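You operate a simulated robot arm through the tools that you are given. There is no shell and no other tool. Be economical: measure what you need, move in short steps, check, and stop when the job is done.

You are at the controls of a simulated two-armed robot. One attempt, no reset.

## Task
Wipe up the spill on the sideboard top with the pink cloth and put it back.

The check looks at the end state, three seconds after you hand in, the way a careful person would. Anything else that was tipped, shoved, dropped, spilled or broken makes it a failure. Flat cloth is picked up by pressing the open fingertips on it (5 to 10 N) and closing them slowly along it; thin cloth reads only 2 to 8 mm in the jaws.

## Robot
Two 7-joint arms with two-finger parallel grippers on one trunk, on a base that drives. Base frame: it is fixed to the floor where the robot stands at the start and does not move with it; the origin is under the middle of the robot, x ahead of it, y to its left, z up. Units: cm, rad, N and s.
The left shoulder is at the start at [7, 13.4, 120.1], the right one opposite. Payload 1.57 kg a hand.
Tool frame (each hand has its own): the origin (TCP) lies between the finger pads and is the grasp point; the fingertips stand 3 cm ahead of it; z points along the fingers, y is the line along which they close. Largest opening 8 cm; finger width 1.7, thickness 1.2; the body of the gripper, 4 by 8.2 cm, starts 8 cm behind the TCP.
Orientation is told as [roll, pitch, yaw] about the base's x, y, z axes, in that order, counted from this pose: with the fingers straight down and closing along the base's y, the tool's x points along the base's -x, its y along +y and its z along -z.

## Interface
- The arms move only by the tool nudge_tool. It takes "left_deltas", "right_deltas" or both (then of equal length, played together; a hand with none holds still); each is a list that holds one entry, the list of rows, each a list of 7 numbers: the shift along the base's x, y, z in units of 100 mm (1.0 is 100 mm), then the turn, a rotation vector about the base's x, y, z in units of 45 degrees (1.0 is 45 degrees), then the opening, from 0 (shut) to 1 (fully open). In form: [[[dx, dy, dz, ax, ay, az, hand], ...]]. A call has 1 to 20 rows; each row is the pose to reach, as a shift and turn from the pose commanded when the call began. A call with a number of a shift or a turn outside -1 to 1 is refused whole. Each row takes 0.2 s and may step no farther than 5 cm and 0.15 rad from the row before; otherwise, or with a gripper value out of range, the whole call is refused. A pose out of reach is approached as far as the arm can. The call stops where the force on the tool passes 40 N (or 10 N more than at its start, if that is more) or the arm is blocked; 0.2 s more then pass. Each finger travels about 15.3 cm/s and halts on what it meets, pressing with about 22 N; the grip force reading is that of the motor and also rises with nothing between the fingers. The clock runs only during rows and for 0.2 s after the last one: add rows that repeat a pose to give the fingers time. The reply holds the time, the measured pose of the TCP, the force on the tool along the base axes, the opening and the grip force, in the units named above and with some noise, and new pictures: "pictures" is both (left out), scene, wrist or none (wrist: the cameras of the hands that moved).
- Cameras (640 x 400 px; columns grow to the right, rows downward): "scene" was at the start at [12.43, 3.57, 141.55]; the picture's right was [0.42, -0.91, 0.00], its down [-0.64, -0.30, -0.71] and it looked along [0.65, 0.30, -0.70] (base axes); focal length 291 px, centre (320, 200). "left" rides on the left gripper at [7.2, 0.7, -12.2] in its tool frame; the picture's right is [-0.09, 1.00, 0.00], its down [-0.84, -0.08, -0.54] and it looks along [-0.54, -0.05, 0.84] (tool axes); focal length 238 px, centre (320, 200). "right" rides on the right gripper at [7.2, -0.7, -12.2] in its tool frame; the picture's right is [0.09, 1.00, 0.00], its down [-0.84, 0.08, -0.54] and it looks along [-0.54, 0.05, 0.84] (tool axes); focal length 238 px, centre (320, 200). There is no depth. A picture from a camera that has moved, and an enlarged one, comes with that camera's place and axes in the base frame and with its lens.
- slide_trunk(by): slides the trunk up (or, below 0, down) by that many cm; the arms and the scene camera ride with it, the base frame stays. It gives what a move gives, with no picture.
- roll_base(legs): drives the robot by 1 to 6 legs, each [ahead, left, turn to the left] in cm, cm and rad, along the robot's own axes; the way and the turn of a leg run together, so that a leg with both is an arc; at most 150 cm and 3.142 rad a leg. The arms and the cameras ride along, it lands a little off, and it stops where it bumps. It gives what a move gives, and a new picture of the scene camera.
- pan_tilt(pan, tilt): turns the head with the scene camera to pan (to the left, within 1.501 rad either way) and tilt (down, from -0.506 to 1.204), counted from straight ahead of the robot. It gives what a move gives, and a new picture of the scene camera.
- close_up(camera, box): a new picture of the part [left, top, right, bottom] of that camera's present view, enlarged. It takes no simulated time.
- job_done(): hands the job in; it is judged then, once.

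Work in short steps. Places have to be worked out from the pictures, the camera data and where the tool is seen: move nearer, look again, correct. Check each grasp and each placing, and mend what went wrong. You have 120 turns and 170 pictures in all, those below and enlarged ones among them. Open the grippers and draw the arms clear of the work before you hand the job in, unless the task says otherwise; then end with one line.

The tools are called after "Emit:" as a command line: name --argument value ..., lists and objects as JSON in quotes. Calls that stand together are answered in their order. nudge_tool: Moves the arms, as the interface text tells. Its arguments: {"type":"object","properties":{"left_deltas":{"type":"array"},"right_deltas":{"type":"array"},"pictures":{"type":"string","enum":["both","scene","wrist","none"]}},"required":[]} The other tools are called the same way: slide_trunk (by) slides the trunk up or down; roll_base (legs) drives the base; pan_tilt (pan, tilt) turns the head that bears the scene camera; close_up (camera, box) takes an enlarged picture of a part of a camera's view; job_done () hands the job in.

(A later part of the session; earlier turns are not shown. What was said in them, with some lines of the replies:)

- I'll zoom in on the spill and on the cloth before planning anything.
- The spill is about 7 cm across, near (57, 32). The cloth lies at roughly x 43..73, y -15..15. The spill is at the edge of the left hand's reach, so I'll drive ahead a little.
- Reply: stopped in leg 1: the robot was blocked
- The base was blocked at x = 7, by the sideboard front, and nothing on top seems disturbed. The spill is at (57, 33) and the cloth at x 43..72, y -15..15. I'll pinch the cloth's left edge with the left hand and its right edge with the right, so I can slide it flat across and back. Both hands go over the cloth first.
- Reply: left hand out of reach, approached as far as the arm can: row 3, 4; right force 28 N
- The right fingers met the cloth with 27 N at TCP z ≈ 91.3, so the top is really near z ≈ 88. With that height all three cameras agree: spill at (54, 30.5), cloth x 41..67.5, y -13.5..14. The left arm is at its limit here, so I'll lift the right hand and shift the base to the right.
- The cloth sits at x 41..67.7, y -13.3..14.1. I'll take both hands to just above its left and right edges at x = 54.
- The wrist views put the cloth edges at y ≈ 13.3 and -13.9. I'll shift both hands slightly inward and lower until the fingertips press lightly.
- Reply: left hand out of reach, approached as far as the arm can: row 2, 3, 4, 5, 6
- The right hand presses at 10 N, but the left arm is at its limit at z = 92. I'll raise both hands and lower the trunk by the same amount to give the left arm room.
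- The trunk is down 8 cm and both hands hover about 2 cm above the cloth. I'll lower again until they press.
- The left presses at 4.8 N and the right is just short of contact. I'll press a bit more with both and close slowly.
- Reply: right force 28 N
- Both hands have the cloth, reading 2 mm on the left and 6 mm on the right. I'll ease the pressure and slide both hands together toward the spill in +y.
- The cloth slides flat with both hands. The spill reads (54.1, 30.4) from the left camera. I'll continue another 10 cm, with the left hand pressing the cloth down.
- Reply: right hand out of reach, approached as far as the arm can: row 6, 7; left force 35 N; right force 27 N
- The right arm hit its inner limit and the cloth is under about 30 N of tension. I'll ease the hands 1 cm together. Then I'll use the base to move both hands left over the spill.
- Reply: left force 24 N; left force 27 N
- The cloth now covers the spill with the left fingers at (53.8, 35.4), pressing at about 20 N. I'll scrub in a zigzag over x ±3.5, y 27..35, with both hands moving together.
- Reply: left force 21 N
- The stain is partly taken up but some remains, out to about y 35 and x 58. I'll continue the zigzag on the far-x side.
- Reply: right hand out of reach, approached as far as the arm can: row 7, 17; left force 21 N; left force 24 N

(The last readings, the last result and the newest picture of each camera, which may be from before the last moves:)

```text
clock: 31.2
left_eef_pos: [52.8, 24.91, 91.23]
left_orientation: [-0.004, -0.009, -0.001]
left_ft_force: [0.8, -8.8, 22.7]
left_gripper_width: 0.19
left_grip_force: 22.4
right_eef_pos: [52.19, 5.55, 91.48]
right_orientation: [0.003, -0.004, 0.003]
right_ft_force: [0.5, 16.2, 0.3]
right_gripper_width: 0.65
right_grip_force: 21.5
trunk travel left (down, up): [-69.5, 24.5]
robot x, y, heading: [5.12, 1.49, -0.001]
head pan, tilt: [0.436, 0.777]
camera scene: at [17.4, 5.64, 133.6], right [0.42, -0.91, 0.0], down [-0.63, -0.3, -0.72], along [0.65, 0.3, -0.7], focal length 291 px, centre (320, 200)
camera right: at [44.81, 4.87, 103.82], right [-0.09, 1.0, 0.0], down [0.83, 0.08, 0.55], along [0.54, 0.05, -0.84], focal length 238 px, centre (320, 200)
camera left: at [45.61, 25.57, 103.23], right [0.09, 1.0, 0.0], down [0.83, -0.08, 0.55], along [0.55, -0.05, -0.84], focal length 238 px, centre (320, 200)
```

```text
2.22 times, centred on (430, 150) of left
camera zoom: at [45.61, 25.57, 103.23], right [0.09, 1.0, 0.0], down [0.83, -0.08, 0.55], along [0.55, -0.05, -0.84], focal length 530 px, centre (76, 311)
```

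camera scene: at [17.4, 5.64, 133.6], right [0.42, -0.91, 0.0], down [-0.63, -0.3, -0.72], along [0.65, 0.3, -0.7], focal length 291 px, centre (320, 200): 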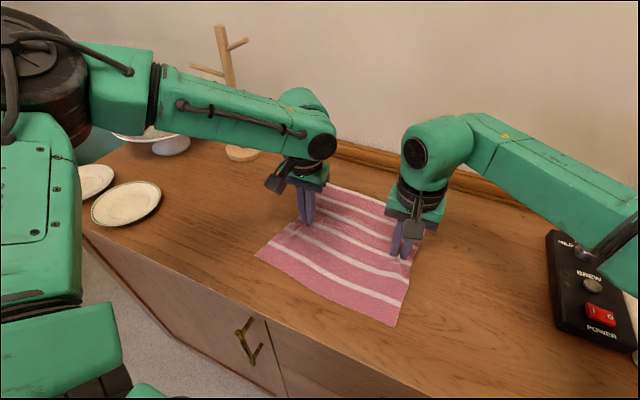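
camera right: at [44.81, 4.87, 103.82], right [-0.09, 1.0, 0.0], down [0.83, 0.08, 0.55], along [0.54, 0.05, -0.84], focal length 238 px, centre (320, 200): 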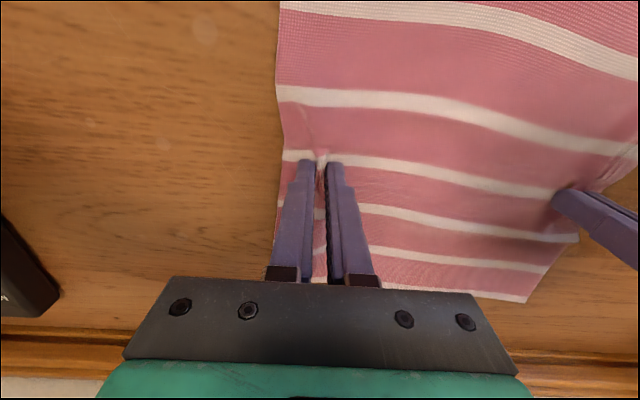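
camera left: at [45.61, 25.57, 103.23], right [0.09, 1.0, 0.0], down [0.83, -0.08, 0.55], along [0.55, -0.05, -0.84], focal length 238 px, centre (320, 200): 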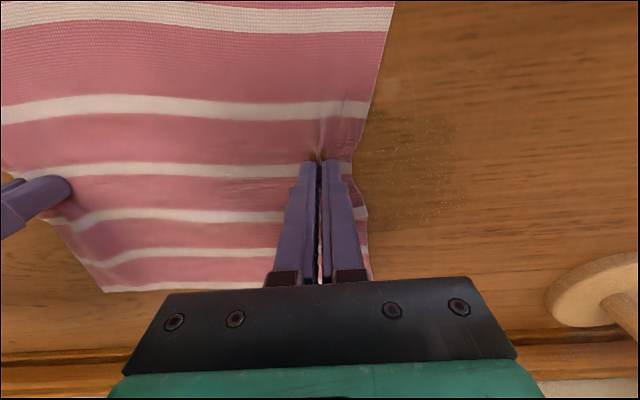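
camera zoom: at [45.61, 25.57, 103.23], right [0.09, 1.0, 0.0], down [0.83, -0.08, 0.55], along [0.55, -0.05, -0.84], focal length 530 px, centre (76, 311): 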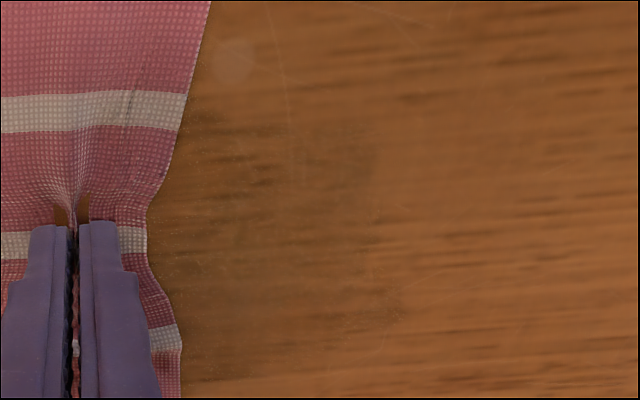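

The stain is fading. I'll do more passes over the same area.

Emit:
nudge_tool --left_deltas '[[[-0.2, 0.2, 0, 0, 0, 0, 0], [-0.2, 0.5, 0, 0, 0, 0, 0], [-0.2, 0.8, 0, 0, 0, 0, 0], [-0.2, 1, 0, 0, 0, 0, 0], [0, 1, 0, 0, 0, 0, 0], [0, 0.7, 0, 0, 0, 0, 0], [0, 0.4, 0, 0, 0, 0, 0], [0, 0.15, 0, 0, 0, 0, 0], [0.15, 0.15, 0, 0, 0, 0, 0], [0.15, 0.45, 0, 0, 0, 0, 0], [0.15, 0.75, 0, 0, 0, 0, 0], [0.15, 1, 0, 0, 0, 0, 0], [0.3, 1, 0, 0, 0, 0, 0], [0.3, 0.7, 0, 0, 0, 0, 0], [0.3, 0.4, 0, 0, 0, 0, 0], [0.3, 0.15, 0, 0, 0, 0, 0], [0.45, 0.3, 0, 0, 0, 0, 0], [0.45, 0.6, 0, 0, 0, 0, 0], [0.45, 0.9, 0, 0, 0, 0, 0], [0.55, 0.7, 0, 0, 0, 0, 0]]]' --right_deltas '[[[-0.2, 0.2, 0, 0, 0, 0, 0], [-0.2, 0.5, 0, 0, 0, 0, 0], [-0.2, 0.8, 0, 0, 0, 0, 0], [-0.2, 1, 0, 0, 0, 0, 0], [0, 1, 0, 0, 0, 0, 0], [0, 0.7, 0, 0, 0, 0, 0], [0, 0.4, 0, 0, 0, 0, 0], [0, 0.15, 0, 0, 0, 0, 0], [0.1, 0.15, 0, 0, 0, 0, 0], [0.1, 0.45, 0, 0, 0, 0, 0], [0.1, 0.75, 0, 0, 0, 0, 0], [0.1, 1, 0, 0, 0, 0, 0], [0.1, 1, 0, 0, 0, 0, 0], [0.2, 0.7, 0, 0, 0, 0, 0], [0.3, 0.4, 0, 0, 0, 0, 0], [0.3, 0.15, 0, 0, 0, 0, 0], [0.35, 0.3, 0, 0, 0, 0, 0], [0.35, 0.6, 0, 0, 0, 0, 0], [0.15, 0.9, 0, 0, 0, 0, 0], [0.3, 0.7, 0, 0, 0, 0, 0]]]' --pictures "none"

Emit:
nudge_tool --left_deltas '[[[0, -0.3, 0, 0, 0, 0, 0], [0, -0.5, 0, 0, 0, 0, 0], [-0.17, -0.5, 0, 0, 0, 0, 0], [-0.17, -0.2, 0, 0, 0, 0, 0], [-0.17, 0.1, 0, 0, 0, 0, 0], [-0.17, 0.28, 0, 0, 0, 0, 0], [-0.33, 0.28, 0, 0, 0, 0, 0], [-0.33, 0, 0, 0, 0, 0, 0], [-0.33, -0.3, 0, 0, 0, 0, 0], [-0.33, -0.55, 0, 0, 0, 0, 0], [-0.48, -0.4, 0, 0, 0, 0, 0], [-0.48, -0.1, 0, 0, 0, 0, 0], [-0.48, 0.2, 0, 0, 0, 0, 0], [-0.65, 0.2, 0, 0, 0, 0, 0], [-0.65, -0.1, 0, 0, 0, 0, 0], [-0.65, -0.4, 0, 0, 0, 0, 0], [-0.55, -0.7, 0, 0, 0, 0, 0], [-0.5, -0.85, 0, 0, 0, 0, 0], [-0.5, -0.85, 0, 0, 0, 0, 0]]]' --right_deltas '[[[0, -0.3, 0, 0, 0, 0, 0], [0, -0.5, 0, 0, 0, 0, 0], [-0.1, -0.5, 0, 0, 0, 0, 0], [-0.1, -0.2, 0, 0, 0, 0, 0], [-0.2, 0.1, 0, 0, 0, 0, 0], [-0.2, 0.28, 0, 0, 0, 0, 0], [-0.25, 0.28, 0, 0, 0, 0, 0], [-0.25, 0, 0, 0, 0, 0, 0], [-0.25, -0.3, 0, 0, 0, 0, 0], [-0.25, -0.55, 0, 0, 0, 0, 0], [-0.3, -0.4, 0, 0, 0, 0, 0], [-0.3, -0.1, 0, 0, 0, 0, 0], [-0.3, 0.2, 0, 0, 0, 0, 0], [-0.4, 0.2, 0, 0, 0, 0, 0], [-0.4, -0.1, 0, 0, 0, 0, 0], [-0.4, -0.4, 0, 0, 0, 0, 0], [-0.25, -0.7, 0, 0, 0, 0, 0], [-0.25, -0.85, 0, 0, 0, 0, 0], [-0.25, -0.85, 0, 0, 0, 0, 0]]]' --pictures "none"

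Emit:
close_up --camera "left" --box '[240, 0, 640, 250]'

```text
clock: 35.4
left_eef_pos: [58.33, 31.72, 91.01]
left_orientation: [0.002, -0.005, 0.002]
left_ft_force: [-7.3, -15.5, 16.2]
left_gripper_width: 0.2
left_grip_force: 22.0
right_eef_pos: [55.19, 12.47, 91.4]
right_orientation: [0.008, -0.003, 0.002]
right_ft_force: [4.7, 21.6, -0.8]
right_gripper_width: 0.69
right_grip_force: 21.8
trunk travel left (down, up): [-69.5, 24.5]
robot x, y, heading: [5.12, 1.9, 0.003]
head pan, tilt: [0.436, 0.777]
```

```text
clock: 39.4
left_eef_pos: [53.2, 23.34, 91.09]
left_orientation: [-0.002, -0.005, 0.0]
left_ft_force: [-1.7, -12.0, 20.2]
left_gripper_width: 0.23
left_grip_force: 22.0
right_eef_pos: [52.56, 4.03, 91.33]
right_orientation: [0.001, -0.005, 0.001]
right_ft_force: [0.8, 19.2, 0.1]
right_gripper_width: 0.24
right_grip_force: 22.2
trunk travel left (down, up): [-69.5, 24.5]
robot x, y, heading: [5.15, 1.9, -0.002]
head pan, tilt: [0.436, 0.777]
```

```text
1.60 times, centred on (440, 125) of left
camera zoom: at [46.03, 24.1, 103.24], right [0.09, 1.0, 0.0], down [0.83, -0.08, 0.55], along [0.54, -0.05, -0.84], focal length 381 px, centre (128, 320)
```

zoom: 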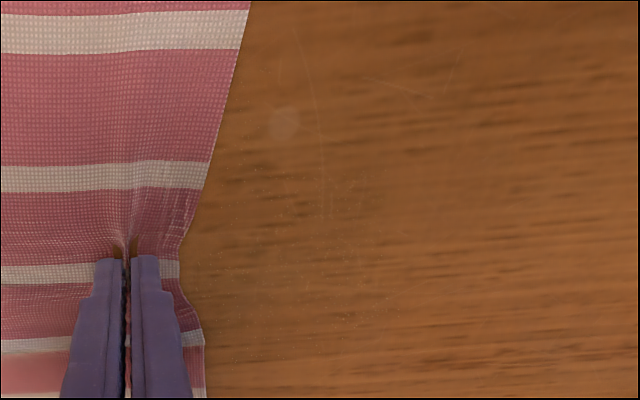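

Only a faint trace is left. The right grip now reads 2.4 mm, so I'll ease the tension slightly and make another round.

Emit:
nudge_tool --left_deltas '[[[-0.1, 0.15, 0, 0, 0, 0, 0], [-0.33, 0.3, 0, 0, 0, 0, 0]]]' --right_deltas '[[[-0.1, 0.2, 0, 0, 0, 0, 0], [-0.33, 0.35, 0, 0, 0, 0, 0]]]' --pictures "none"

Emit:
nudge_tool --left_deltas '[[[0, 0.3, 0, 0, 0, 0, 0], [0, 0.6, 0, 0, 0, 0, 0], [0, 0.9, 0, 0, 0, 0, 0], [0.17, 0.9, 0, 0, 0, 0, 0], [0.17, 0.6, 0, 0, 0, 0, 0], [0.17, 0.3, 0, 0, 0, 0, 0], [0.17, 0, 0, 0, 0, 0, 0], [0.34, 0, 0, 0, 0, 0, 0], [0.34, 0.3, 0, 0, 0, 0, 0], [0.34, 0.6, 0, 0, 0, 0, 0], [0.34, 0.9, 0, 0, 0, 0, 0], [0.51, 0.9, 0, 0, 0, 0, 0], [0.51, 0.6, 0, 0, 0, 0, 0], [0.51, 0.3, 0, 0, 0, 0, 0], [0.51, 0, 0, 0, 0, 0, 0], [0.68, 0, 0, 0, 0, 0, 0], [0.68, 0.3, 0, 0, 0, 0, 0], [0.68, 0.6, 0, 0, 0, 0, 0], [0.68, 0.85, 0, 0, 0, 0, 0], [0.83, 0.65, 0, 0, 0, 0, 0]]]' --right_deltas '[[[0, 0.3, 0, 0, 0, 0, 0], [0, 0.6, 0, 0, 0, 0, 0], [0, 0.9, 0, 0, 0, 0, 0], [0.17, 0.9, 0, 0, 0, 0, 0], [0.17, 0.6, 0, 0, 0, 0, 0], [0.17, 0.3, 0, 0, 0, 0, 0], [0.17, 0, 0, 0, 0, 0, 0], [0.34, 0, 0, 0, 0, 0, 0], [0.34, 0.3, 0, 0, 0, 0, 0], [0.34, 0.6, 0, 0, 0, 0, 0], [0.34, 0.9, 0, 0, 0, 0, 0], [0.37, 0.9, 0, 0, 0, 0, 0], [0.4, 0.6, 0, 0, 0, 0, 0], [0.51, 0.3, 0, 0, 0, 0, 0], [0.51, 0, 0, 0, 0, 0, 0], [0.55, 0, 0, 0, 0, 0, 0], [0.55, 0.3, 0, 0, 0, 0, 0], [0.5, 0.6, 0, 0, 0, 0, 0], [0.4, 0.85, 0, 0, 0, 0, 0], [0.5, 0.65, 0, 0, 0, 0, 0]]]' --pictures "none"

Emit:
nudge_tool --left_deltas '[[[-0.1, -0.3, 0, 0, 0, 0, 0], [-0.25, -0.6, 0, 0, 0, 0, 0], [-0.25, -0.3, 0, 0, 0, 0, 0], [-0.25, 0, 0, 0, 0, 0, 0], [-0.25, 0.25, 0, 0, 0, 0, 0], [-0.42, 0.25, 0, 0, 0, 0, 0], [-0.42, -0.05, 0, 0, 0, 0, 0], [-0.42, -0.35, 0, 0, 0, 0, 0], [-0.42, -0.6, 0, 0, 0, 0, 0], [-0.58, -0.6, 0, 0, 0, 0, 0], [-0.58, -0.3, 0, 0, 0, 0, 0], [-0.58, 0, 0, 0, 0, 0, 0], [-0.58, 0.25, 0, 0, 0, 0, 0], [-0.75, 0.25, 0, 0, 0, 0, 0], [-0.75, -0.05, 0, 0, 0, 0, 0], [-0.75, -0.35, 0, 0, 0, 0, 0], [-0.65, -0.65, 0, 0, 0, 0, 0], [-0.5, -0.9, 0, 0, 0, 0, 0], [-0.5, -1, 0, 0, 0, 0, 0]]]' --right_deltas '[[[0, -0.3, 0, 0, 0, 0, 0], [-0.05, -0.6, 0, 0, 0, 0, 0], [-0.05, -0.3, 0, 0, 0, 0, 0], [-0.1, 0, 0, 0, 0, 0, 0], [-0.15, 0.25, 0, 0, 0, 0, 0], [-0.25, 0.25, 0, 0, 0, 0, 0], [-0.25, -0.05, 0, 0, 0, 0, 0], [-0.25, -0.35, 0, 0, 0, 0, 0], [-0.25, -0.6, 0, 0, 0, 0, 0], [-0.3, -0.6, 0, 0, 0, 0, 0], [-0.3, -0.3, 0, 0, 0, 0, 0], [-0.3, 0, 0, 0, 0, 0, 0], [-0.3, 0.25, 0, 0, 0, 0, 0], [-0.42, 0.25, 0, 0, 0, 0, 0], [-0.42, -0.05, 0, 0, 0, 0, 0], [-0.42, -0.35, 0, 0, 0, 0, 0], [-0.32, -0.65, 0, 0, 0, 0, 0], [-0.17, -0.9, 0, 0, 0, 0, 0], [-0.17, -1, 0, 0, 0, 0, 0]]]'

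Emit:
close_up --camera "left" --box '[240, 0, 640, 250]'

```text
clock: 40.0
left_eef_pos: [50.07, 26.49, 91.22]
left_orientation: [-0.004, -0.008, -0.001]
left_ft_force: [4.2, -12.5, 14.8]
left_gripper_width: 0.22
left_grip_force: 21.8
right_eef_pos: [49.29, 7.46, 91.35]
right_orientation: [-0.002, -0.002, 0.001]
right_ft_force: [1.2, 9.7, 0.4]
right_gripper_width: 0.21
right_grip_force: 22.1
trunk travel left (down, up): [-69.5, 24.5]
robot x, y, heading: [5.13, 1.87, -0.003]
head pan, tilt: [0.436, 0.777]
```

```text
clock: 44.2
left_eef_pos: [58.33, 32.87, 91.04]
left_orientation: [0.001, -0.003, 0.003]
left_ft_force: [-7.3, -9.2, 16.2]
left_gripper_width: 0.2
left_grip_force: 22.1
right_eef_pos: [54.44, 14.02, 91.38]
right_orientation: [0.006, -0.002, 0.003]
right_ft_force: [3.6, 15.9, 0.1]
right_gripper_width: 0.23
right_grip_force: 21.7
trunk travel left (down, up): [-69.5, 24.5]
robot x, y, heading: [5.16, 2.19, -0.001]
head pan, tilt: [0.436, 0.777]
```

```text
clock: 48.2
left_eef_pos: [53.36, 22.85, 91.09]
left_orientation: [-0.003, -0.008, -0.001]
left_ft_force: [1.6, -1.4, 20.9]
left_gripper_width: 0.19
left_grip_force: 22.0
right_eef_pos: [52.8, 3.95, 91.39]
right_orientation: [-0.001, -0.003, 0.002]
right_ft_force: [0.8, 8.6, 0.7]
right_gripper_width: 0.21
right_grip_force: 21.5
trunk travel left (down, up): [-69.5, 24.5]
robot x, y, heading: [5.09, 2.19, -0.002]
head pan, tilt: [0.436, 0.777]
camera scene: at [17.43, 5.68, 133.58], right [0.42, -0.91, 0.0], down [-0.63, -0.3, -0.71], along [0.65, 0.3, -0.7], focal length 291 px, centre (320, 200)
camera right: at [45.39, 3.37, 103.82], right [-0.09, 1.0, 0.0], down [0.83, 0.08, 0.55], along [0.54, 0.05, -0.84], focal length 238 px, centre (320, 200)
camera left: at [46.09, 23.57, 103.24], right [0.09, 1.0, 0.0], down [0.83, -0.08, 0.55], along [0.55, -0.05, -0.84], focal length 238 px, centre (320, 200)
```

scene: 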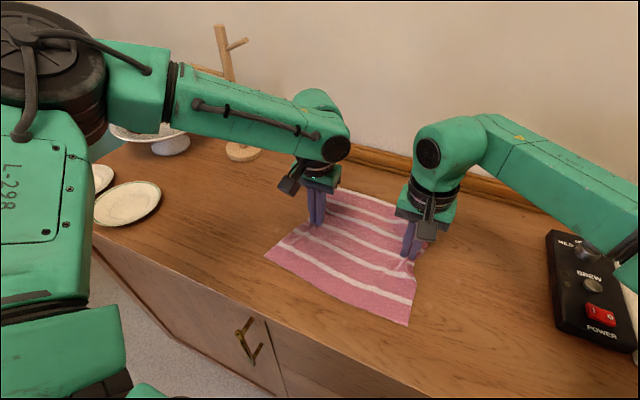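
right: 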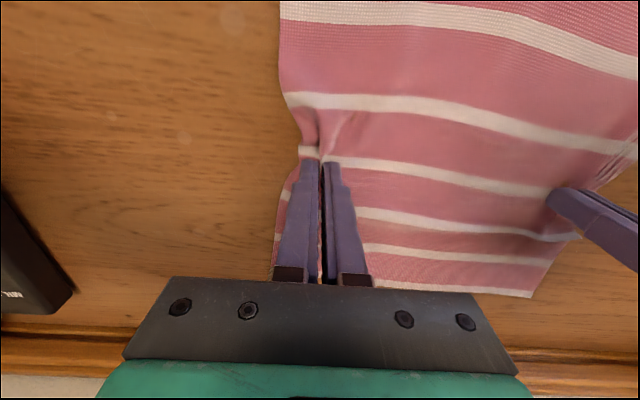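
left: 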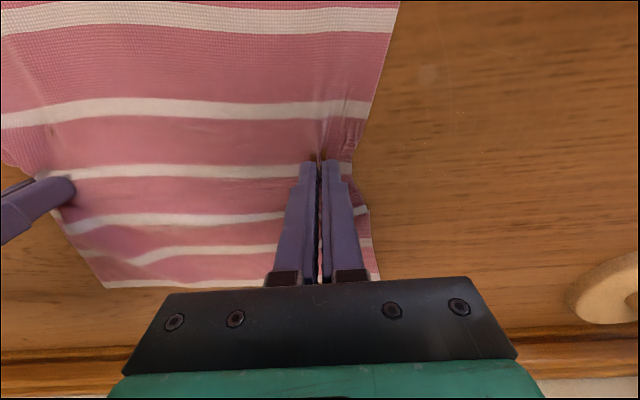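

```text
1.60 times, centred on (440, 125) of left
camera zoom: at [46.09, 23.57, 103.24], right [0.09, 1.0, 0.0], down [0.83, -0.08, 0.55], along [0.55, -0.05, -0.84], focal length 381 px, centre (128, 320)
```

zoom: 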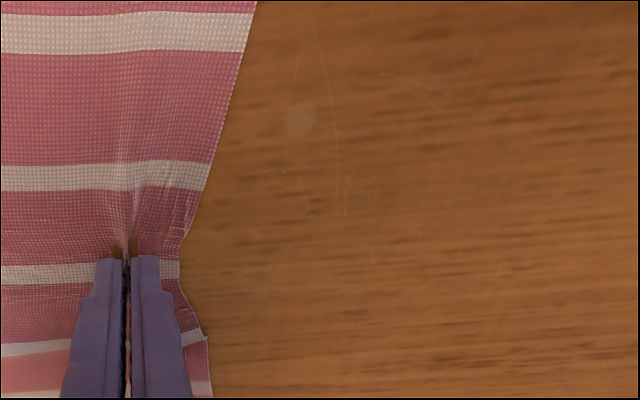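

The wood looks clean. Now I'll bring the cloth back: ease the left pressure, shift both hands in -y, and roll the base right.

Emit:
nudge_tool --left_deltas '[[[0, 0, 0.02, 0, 0, 0, 0], [0, -0.1, 0.03, 0, 0, 0, 0], [0, -0.25, 0.03, 0, 0, 0, 0], [0, -0.4, 0.03, 0, 0, 0, 0], [0, -0.55, 0.03, 0, 0, 0, 0], [0, -0.65, 0.03, 0, 0, 0, 0]]]' --right_deltas '[[[0, 0, 0, 0, 0, 0, 0], [0, -0.1, 0, 0, 0, 0, 0], [0, -0.25, 0, 0, 0, 0, 0], [0, -0.4, 0, 0, 0, 0, 0], [0, -0.55, 0, 0, 0, 0, 0], [0, -0.68, 0, 0, 0, 0, 0]]]' --pictures "none"

Emit:
roll_base --legs '[[0, -7, 0]]'

Emit:
close_up --camera "left" --box '[0, 0, 640, 400]'

Emit:
close_up --camera "right" --box '[0, 0, 640, 400]'

```text
clock: 49.6
left_eef_pos: [53.52, 16.26, 91.29]
left_orientation: [-0.005, -0.003, -0.001]
left_ft_force: [-0.7, -10.2, 0.5]
left_gripper_width: 0.2
left_grip_force: 21.9
right_eef_pos: [52.87, -2.71, 91.28]
right_orientation: [0.005, -0.001, 0.002]
right_ft_force: [-0.1, 11.1, 1.0]
right_gripper_width: 0.21
right_grip_force: 21.7
trunk travel left (down, up): [-69.5, 24.5]
robot x, y, heading: [5.34, 1.66, 0.002]
head pan, tilt: [0.436, 0.777]
```

```text
clock: 50.6
left_eef_pos: [53.46, 9.46, 91.3]
left_orientation: [-0.004, -0.002, 0.0]
left_ft_force: [-0.4, -12.0, 0.1]
left_gripper_width: 0.17
left_grip_force: 22.3
right_eef_pos: [52.82, -9.65, 91.27]
right_orientation: [0.001, -0.004, 0.003]
right_ft_force: [0.6, 12.4, 0.3]
right_gripper_width: 0.25
right_grip_force: 22.7
trunk travel left (down, up): [-69.5, 24.5]
robot x, y, heading: [5.1, -5.16, -0.003]
head pan, tilt: [0.436, 0.777]
camera scene: at [17.74, -1.24, 133.55], right [0.42, -0.91, 0.0], down [-0.63, -0.3, -0.71], along [0.65, 0.3, -0.7], focal length 291 px, centre (320, 200)
```

scene: 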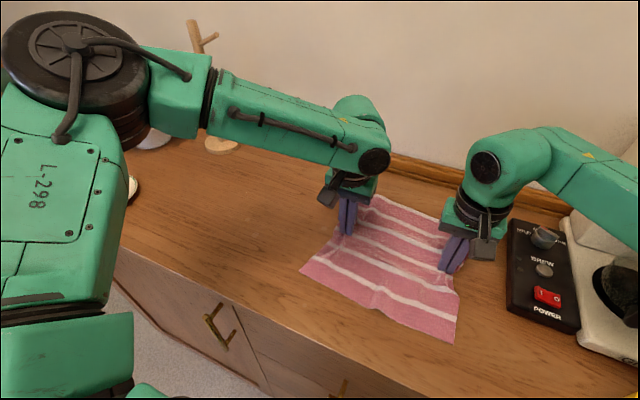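

```text
1.00 times, centred on (320, 200) of left
camera zoom: at [46.29, 10.19, 103.4], right [0.09, 1.0, 0.0], down [0.84, -0.08, 0.54], along [0.54, -0.05, -0.84], focal length 238 px, centre (320, 200)
```

zoom: 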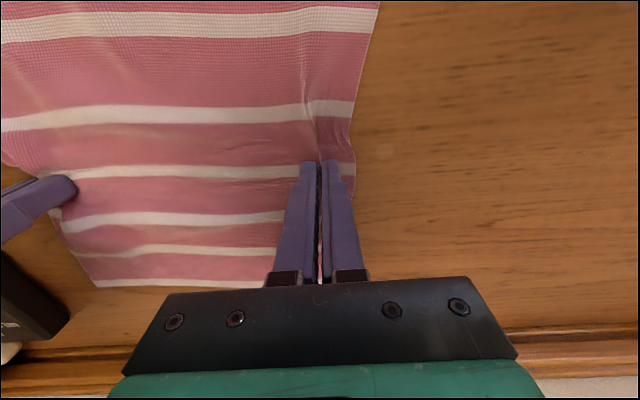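

```text
1.00 times, centred on (320, 200) of right
camera zoom: at [45.61, -10.25, 103.67], right [-0.09, 1.0, 0.0], down [0.84, 0.08, 0.54], along [0.54, 0.05, -0.84], focal length 238 px, centre (320, 200)
```

zoom: 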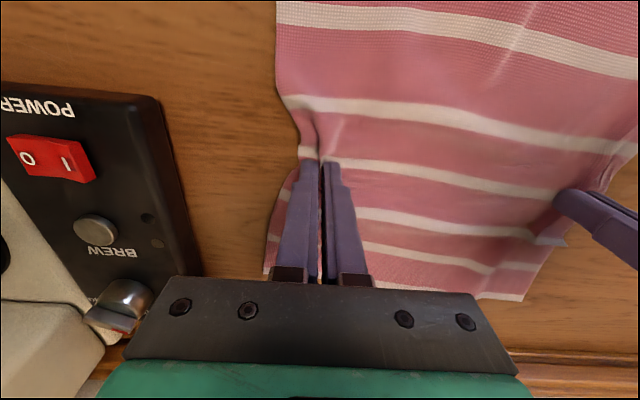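

Both edges are back at y ≈ ±9.5 and the corners match the start. I'll trim the right hand slightly in x, then press lightly and open slowly to spread the pinched folds flat.

Emit:
nudge_tool --left_deltas '[[[0, 0, 0, 0, 0, 0, 0], [0, 0, -0.015, 0, 0, 0, 0], [0, 0, -0.015, 0, 0, 0, 0.06], [0, 0, -0.015, 0, 0, 0, 0.12], [0, 0, -0.015, 0, 0, 0, 0.18], [0, 0, -0.015, 0, 0, 0, 0.24], [0, 0, -0.015, 0, 0, 0, 0.3], [0, 0, -0.015, 0, 0, 0, 0.36], [0, 0, -0.015, 0, 0, 0, 0.42], [0, 0, -0.015, 0, 0, 0, 0.48], [0, 0, 0.1, 0, 0, 0, 0.5], [0, 0, 0.3, 0, 0, 0, 0.5], [0, 0, 0.5, 0, 0, 0, 0.5]]]' --right_deltas '[[[0.06, -0.02, 0, 0, 0, 0, 0], [0.06, -0.02, -0.015, 0, 0, 0, 0], [0.06, -0.02, -0.02, 0, 0, 0, 0.06], [0.06, -0.02, -0.02, 0, 0, 0, 0.12], [0.06, -0.02, -0.02, 0, 0, 0, 0.18], [0.06, -0.02, -0.02, 0, 0, 0, 0.24], [0.06, -0.02, -0.02, 0, 0, 0, 0.3], [0.06, -0.02, -0.02, 0, 0, 0, 0.36], [0.06, -0.02, -0.02, 0, 0, 0, 0.42], [0.06, -0.02, -0.02, 0, 0, 0, 0.48], [0.06, -0.02, 0.1, 0, 0, 0, 0.5], [0.06, -0.02, 0.3, 0, 0, 0, 0.5], [0.06, -0.02, 0.5, 0, 0, 0, 0.5]]]'

```text
clock: 53.4
left_eef_pos: [53.47, 9.29, 96.26]
left_orientation: [-0.002, -0.001, 0.0]
left_ft_force: [-0.3, 0.0, 0.4]
left_gripper_width: 4.0
left_grip_force: 0.0
right_eef_pos: [53.56, -9.78, 96.34]
right_orientation: [0.001, 0.0, 0.002]
right_ft_force: [-0.3, 0.4, -0.1]
right_gripper_width: 3.98
right_grip_force: 0.1
trunk travel left (down, up): [-69.5, 24.5]
robot x, y, heading: [5.42, -4.9, 0.001]
head pan, tilt: [0.436, 0.777]
camera scene: at [17.7, -1.36, 133.55], right [0.42, -0.91, 0.0], down [-0.63, -0.3, -0.71], along [0.65, 0.3, -0.7], focal length 291 px, centre (320, 200)
camera right: at [46.18, -10.56, 108.77], right [-0.09, 1.0, 0.0], down [0.84, 0.08, 0.54], along [0.54, 0.05, -0.84], focal length 238 px, centre (320, 200)
camera left: at [46.29, 10.08, 108.41], right [0.09, 1.0, 0.0], down [0.84, -0.08, 0.54], along [0.54, -0.05, -0.84], focal length 238 px, centre (320, 200)
```

scene: 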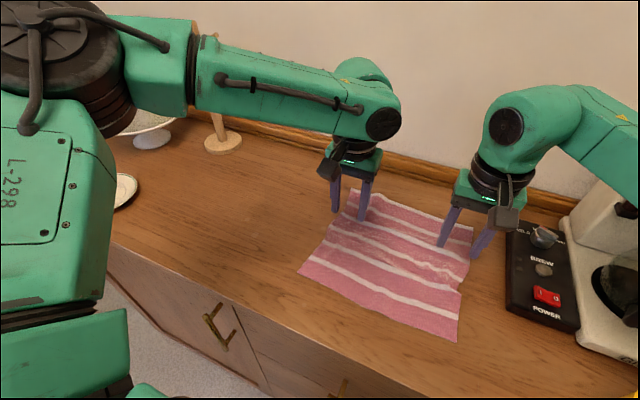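
right: 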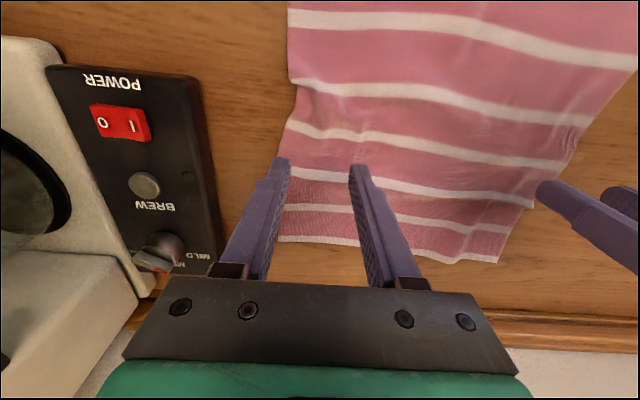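
left: 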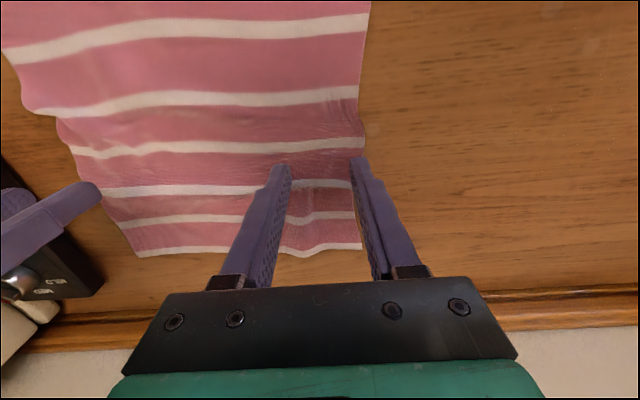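

Both hands released and the cloth lies flat in its place. I'll raise the hands clear and look over the spill and the cloth.

Emit:
nudge_tool --left_deltas '[[[0, 0, 0.3, 0, 0, 0, 0.5], [0, 0.1, 0.6, 0, 0, 0, 0.5], [0, 0.4, 1, 0, 0, 0, 0.8], [-0.2, 0.7, 1, 0, 0, 0, 1], [-0.3, 1, 1, 0, 0, 0, 1]]]' --right_deltas '[[[0, 0, 0.3, 0, 0, 0, 0.5], [0, 0, 0.6, 0, 0, 0, 0.5], [0, 0, 1, 0, 0, 0, 0.8], [0, 0, 1, 0, 0, 0, 1], [0, 0, 1, 0, 0, 0, 1]]]' --pictures "none"

Emit:
nudge_tool --left_deltas '[[[0, 0.3, 0.2, 0, 0, 0, 1], [0, 0.6, 0.4, 0, 0, 0, 1], [-0.1, 0.9, 0.6, 0, 0, 0, 1]]]' --right_deltas '[[[0, 0, 0.2, 0, 0, 0, 1], [0, 0, 0.4, 0, 0, 0, 1], [0, 0, 0.5, 0, 0, 0, 1]]]'

```text
clock: 54.6
left_eef_pos: [50.32, 19.53, 106.33]
left_orientation: [-0.004, -0.002, -0.002]
left_ft_force: [0.9, -0.3, -0.4]
left_gripper_width: 8.0
left_grip_force: 0.0
right_eef_pos: [53.43, -9.69, 106.38]
right_orientation: [0.0, -0.002, 0.002]
right_ft_force: [0.0, 0.0, 0.2]
right_gripper_width: 8.0
right_grip_force: 0.0
trunk travel left (down, up): [-69.5, 24.5]
robot x, y, heading: [5.0, -5.09, 0.002]
head pan, tilt: [0.436, 0.777]
```

```text
clock: 55.4
left_eef_pos: [49.28, 28.41, 112.36]
left_orientation: [-0.001, -0.002, 0.001]
left_ft_force: [0.6, 0.2, 0.1]
left_gripper_width: 8.03
left_grip_force: 0.1
right_eef_pos: [53.41, -9.73, 111.23]
right_orientation: [0.003, -0.001, 0.003]
right_ft_force: [0.4, -0.4, 0.9]
right_gripper_width: 8.02
right_grip_force: 0.0
trunk travel left (down, up): [-69.5, 24.5]
robot x, y, heading: [5.28, -4.79, 0.0]
head pan, tilt: [0.436, 0.777]
camera scene: at [17.65, -1.31, 133.56], right [0.42, -0.91, 0.0], down [-0.63, -0.3, -0.71], along [0.65, 0.3, -0.7], focal length 291 px, centre (320, 200)
camera right: at [46.16, -10.5, 123.71], right [-0.09, 1.0, 0.0], down [0.84, 0.08, 0.54], along [0.54, 0.05, -0.84], focal length 238 px, centre (320, 200)
camera left: at [42.22, 29.17, 124.43], right [0.09, 1.0, 0.0], down [0.84, -0.08, 0.54], along [0.54, -0.05, -0.84], focal length 238 px, centre (320, 200)
```

scene: 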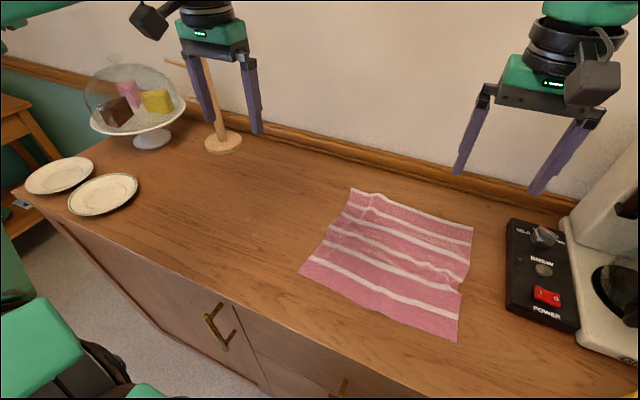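
right: 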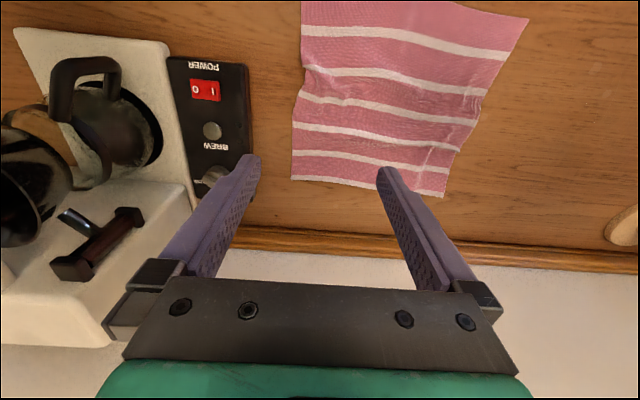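
left: 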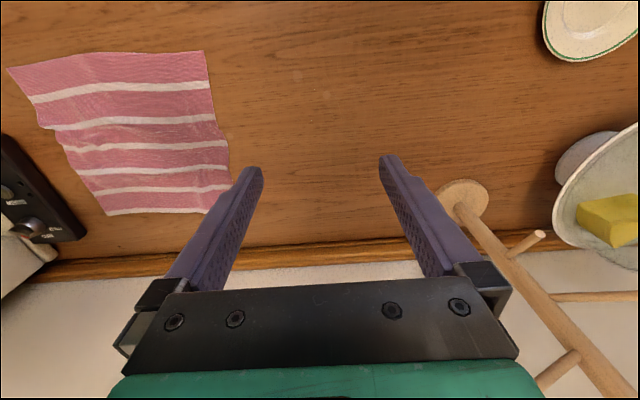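

The cloth is back and nothing else moved. I'll zoom in on where the spill was, and on the cloth.

Emit:
close_up --camera "scene" --box '[200, 150, 330, 240]'

Emit:
close_up --camera "left" --box '[220, 50, 420, 190]'

Emit:
close_up --camera "scene" --box '[290, 180, 490, 350]'

```text
4.44 times, centred on (265, 195) of scene
camera zoom: at [17.65, -1.31, 133.56], right [0.42, -0.91, 0.0], down [-0.63, -0.3, -0.71], along [0.65, 0.3, -0.7], focal length 1294 px, centre (564, 222)
```

zoom: 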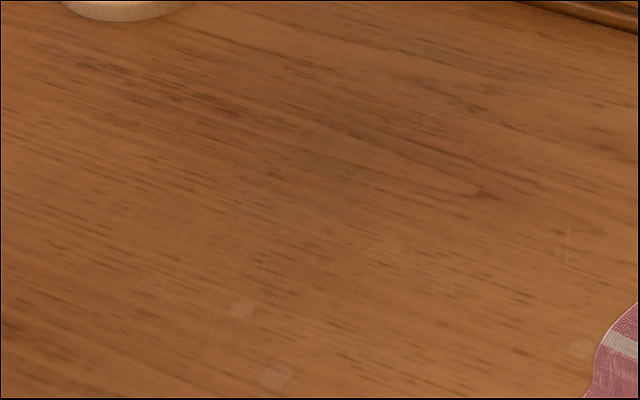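

```text
2.86 times, centred on (320, 120) of left
camera zoom: at [42.22, 29.17, 124.43], right [0.09, 1.0, 0.0], down [0.84, -0.08, 0.54], along [0.54, -0.05, -0.84], focal length 681 px, centre (320, 429)
```

zoom: 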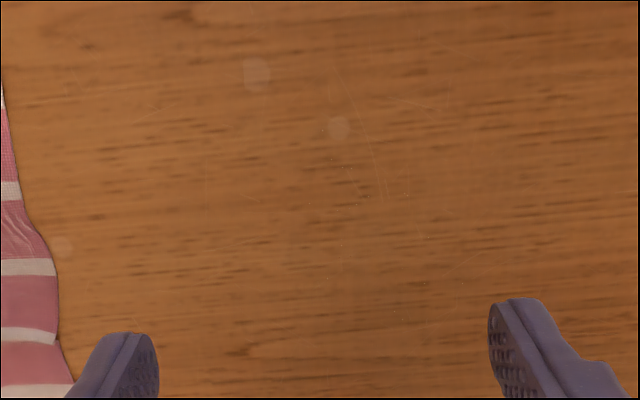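

```text
2.35 times, centred on (390, 265) of scene
camera zoom: at [17.65, -1.31, 133.56], right [0.42, -0.91, 0.0], down [-0.63, -0.3, -0.71], along [0.65, 0.3, -0.7], focal length 685 px, centre (155, 47)
```

zoom: 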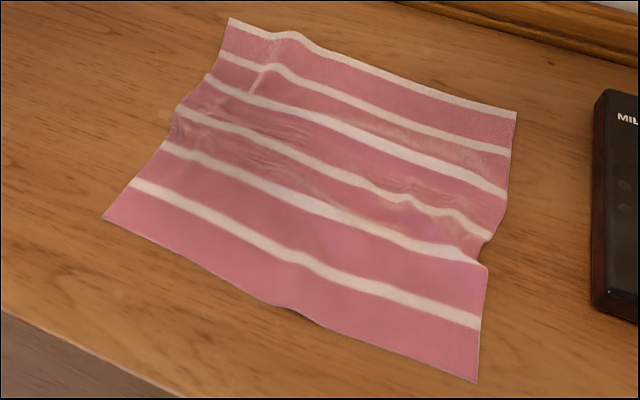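

The spill area is clean, the cloth is flat within about 1 cm of its starting corners, and the hands are open and clear. I'm handing in.

Emit:
job_done

```text
The job is handed in.
```

I wiped up the spill with the pink cloth and laid the cloth back flat in its original place. A few pin-sized specks still showed in the last close-up of the spill area. Nothing else on the sideboard was disturbed.
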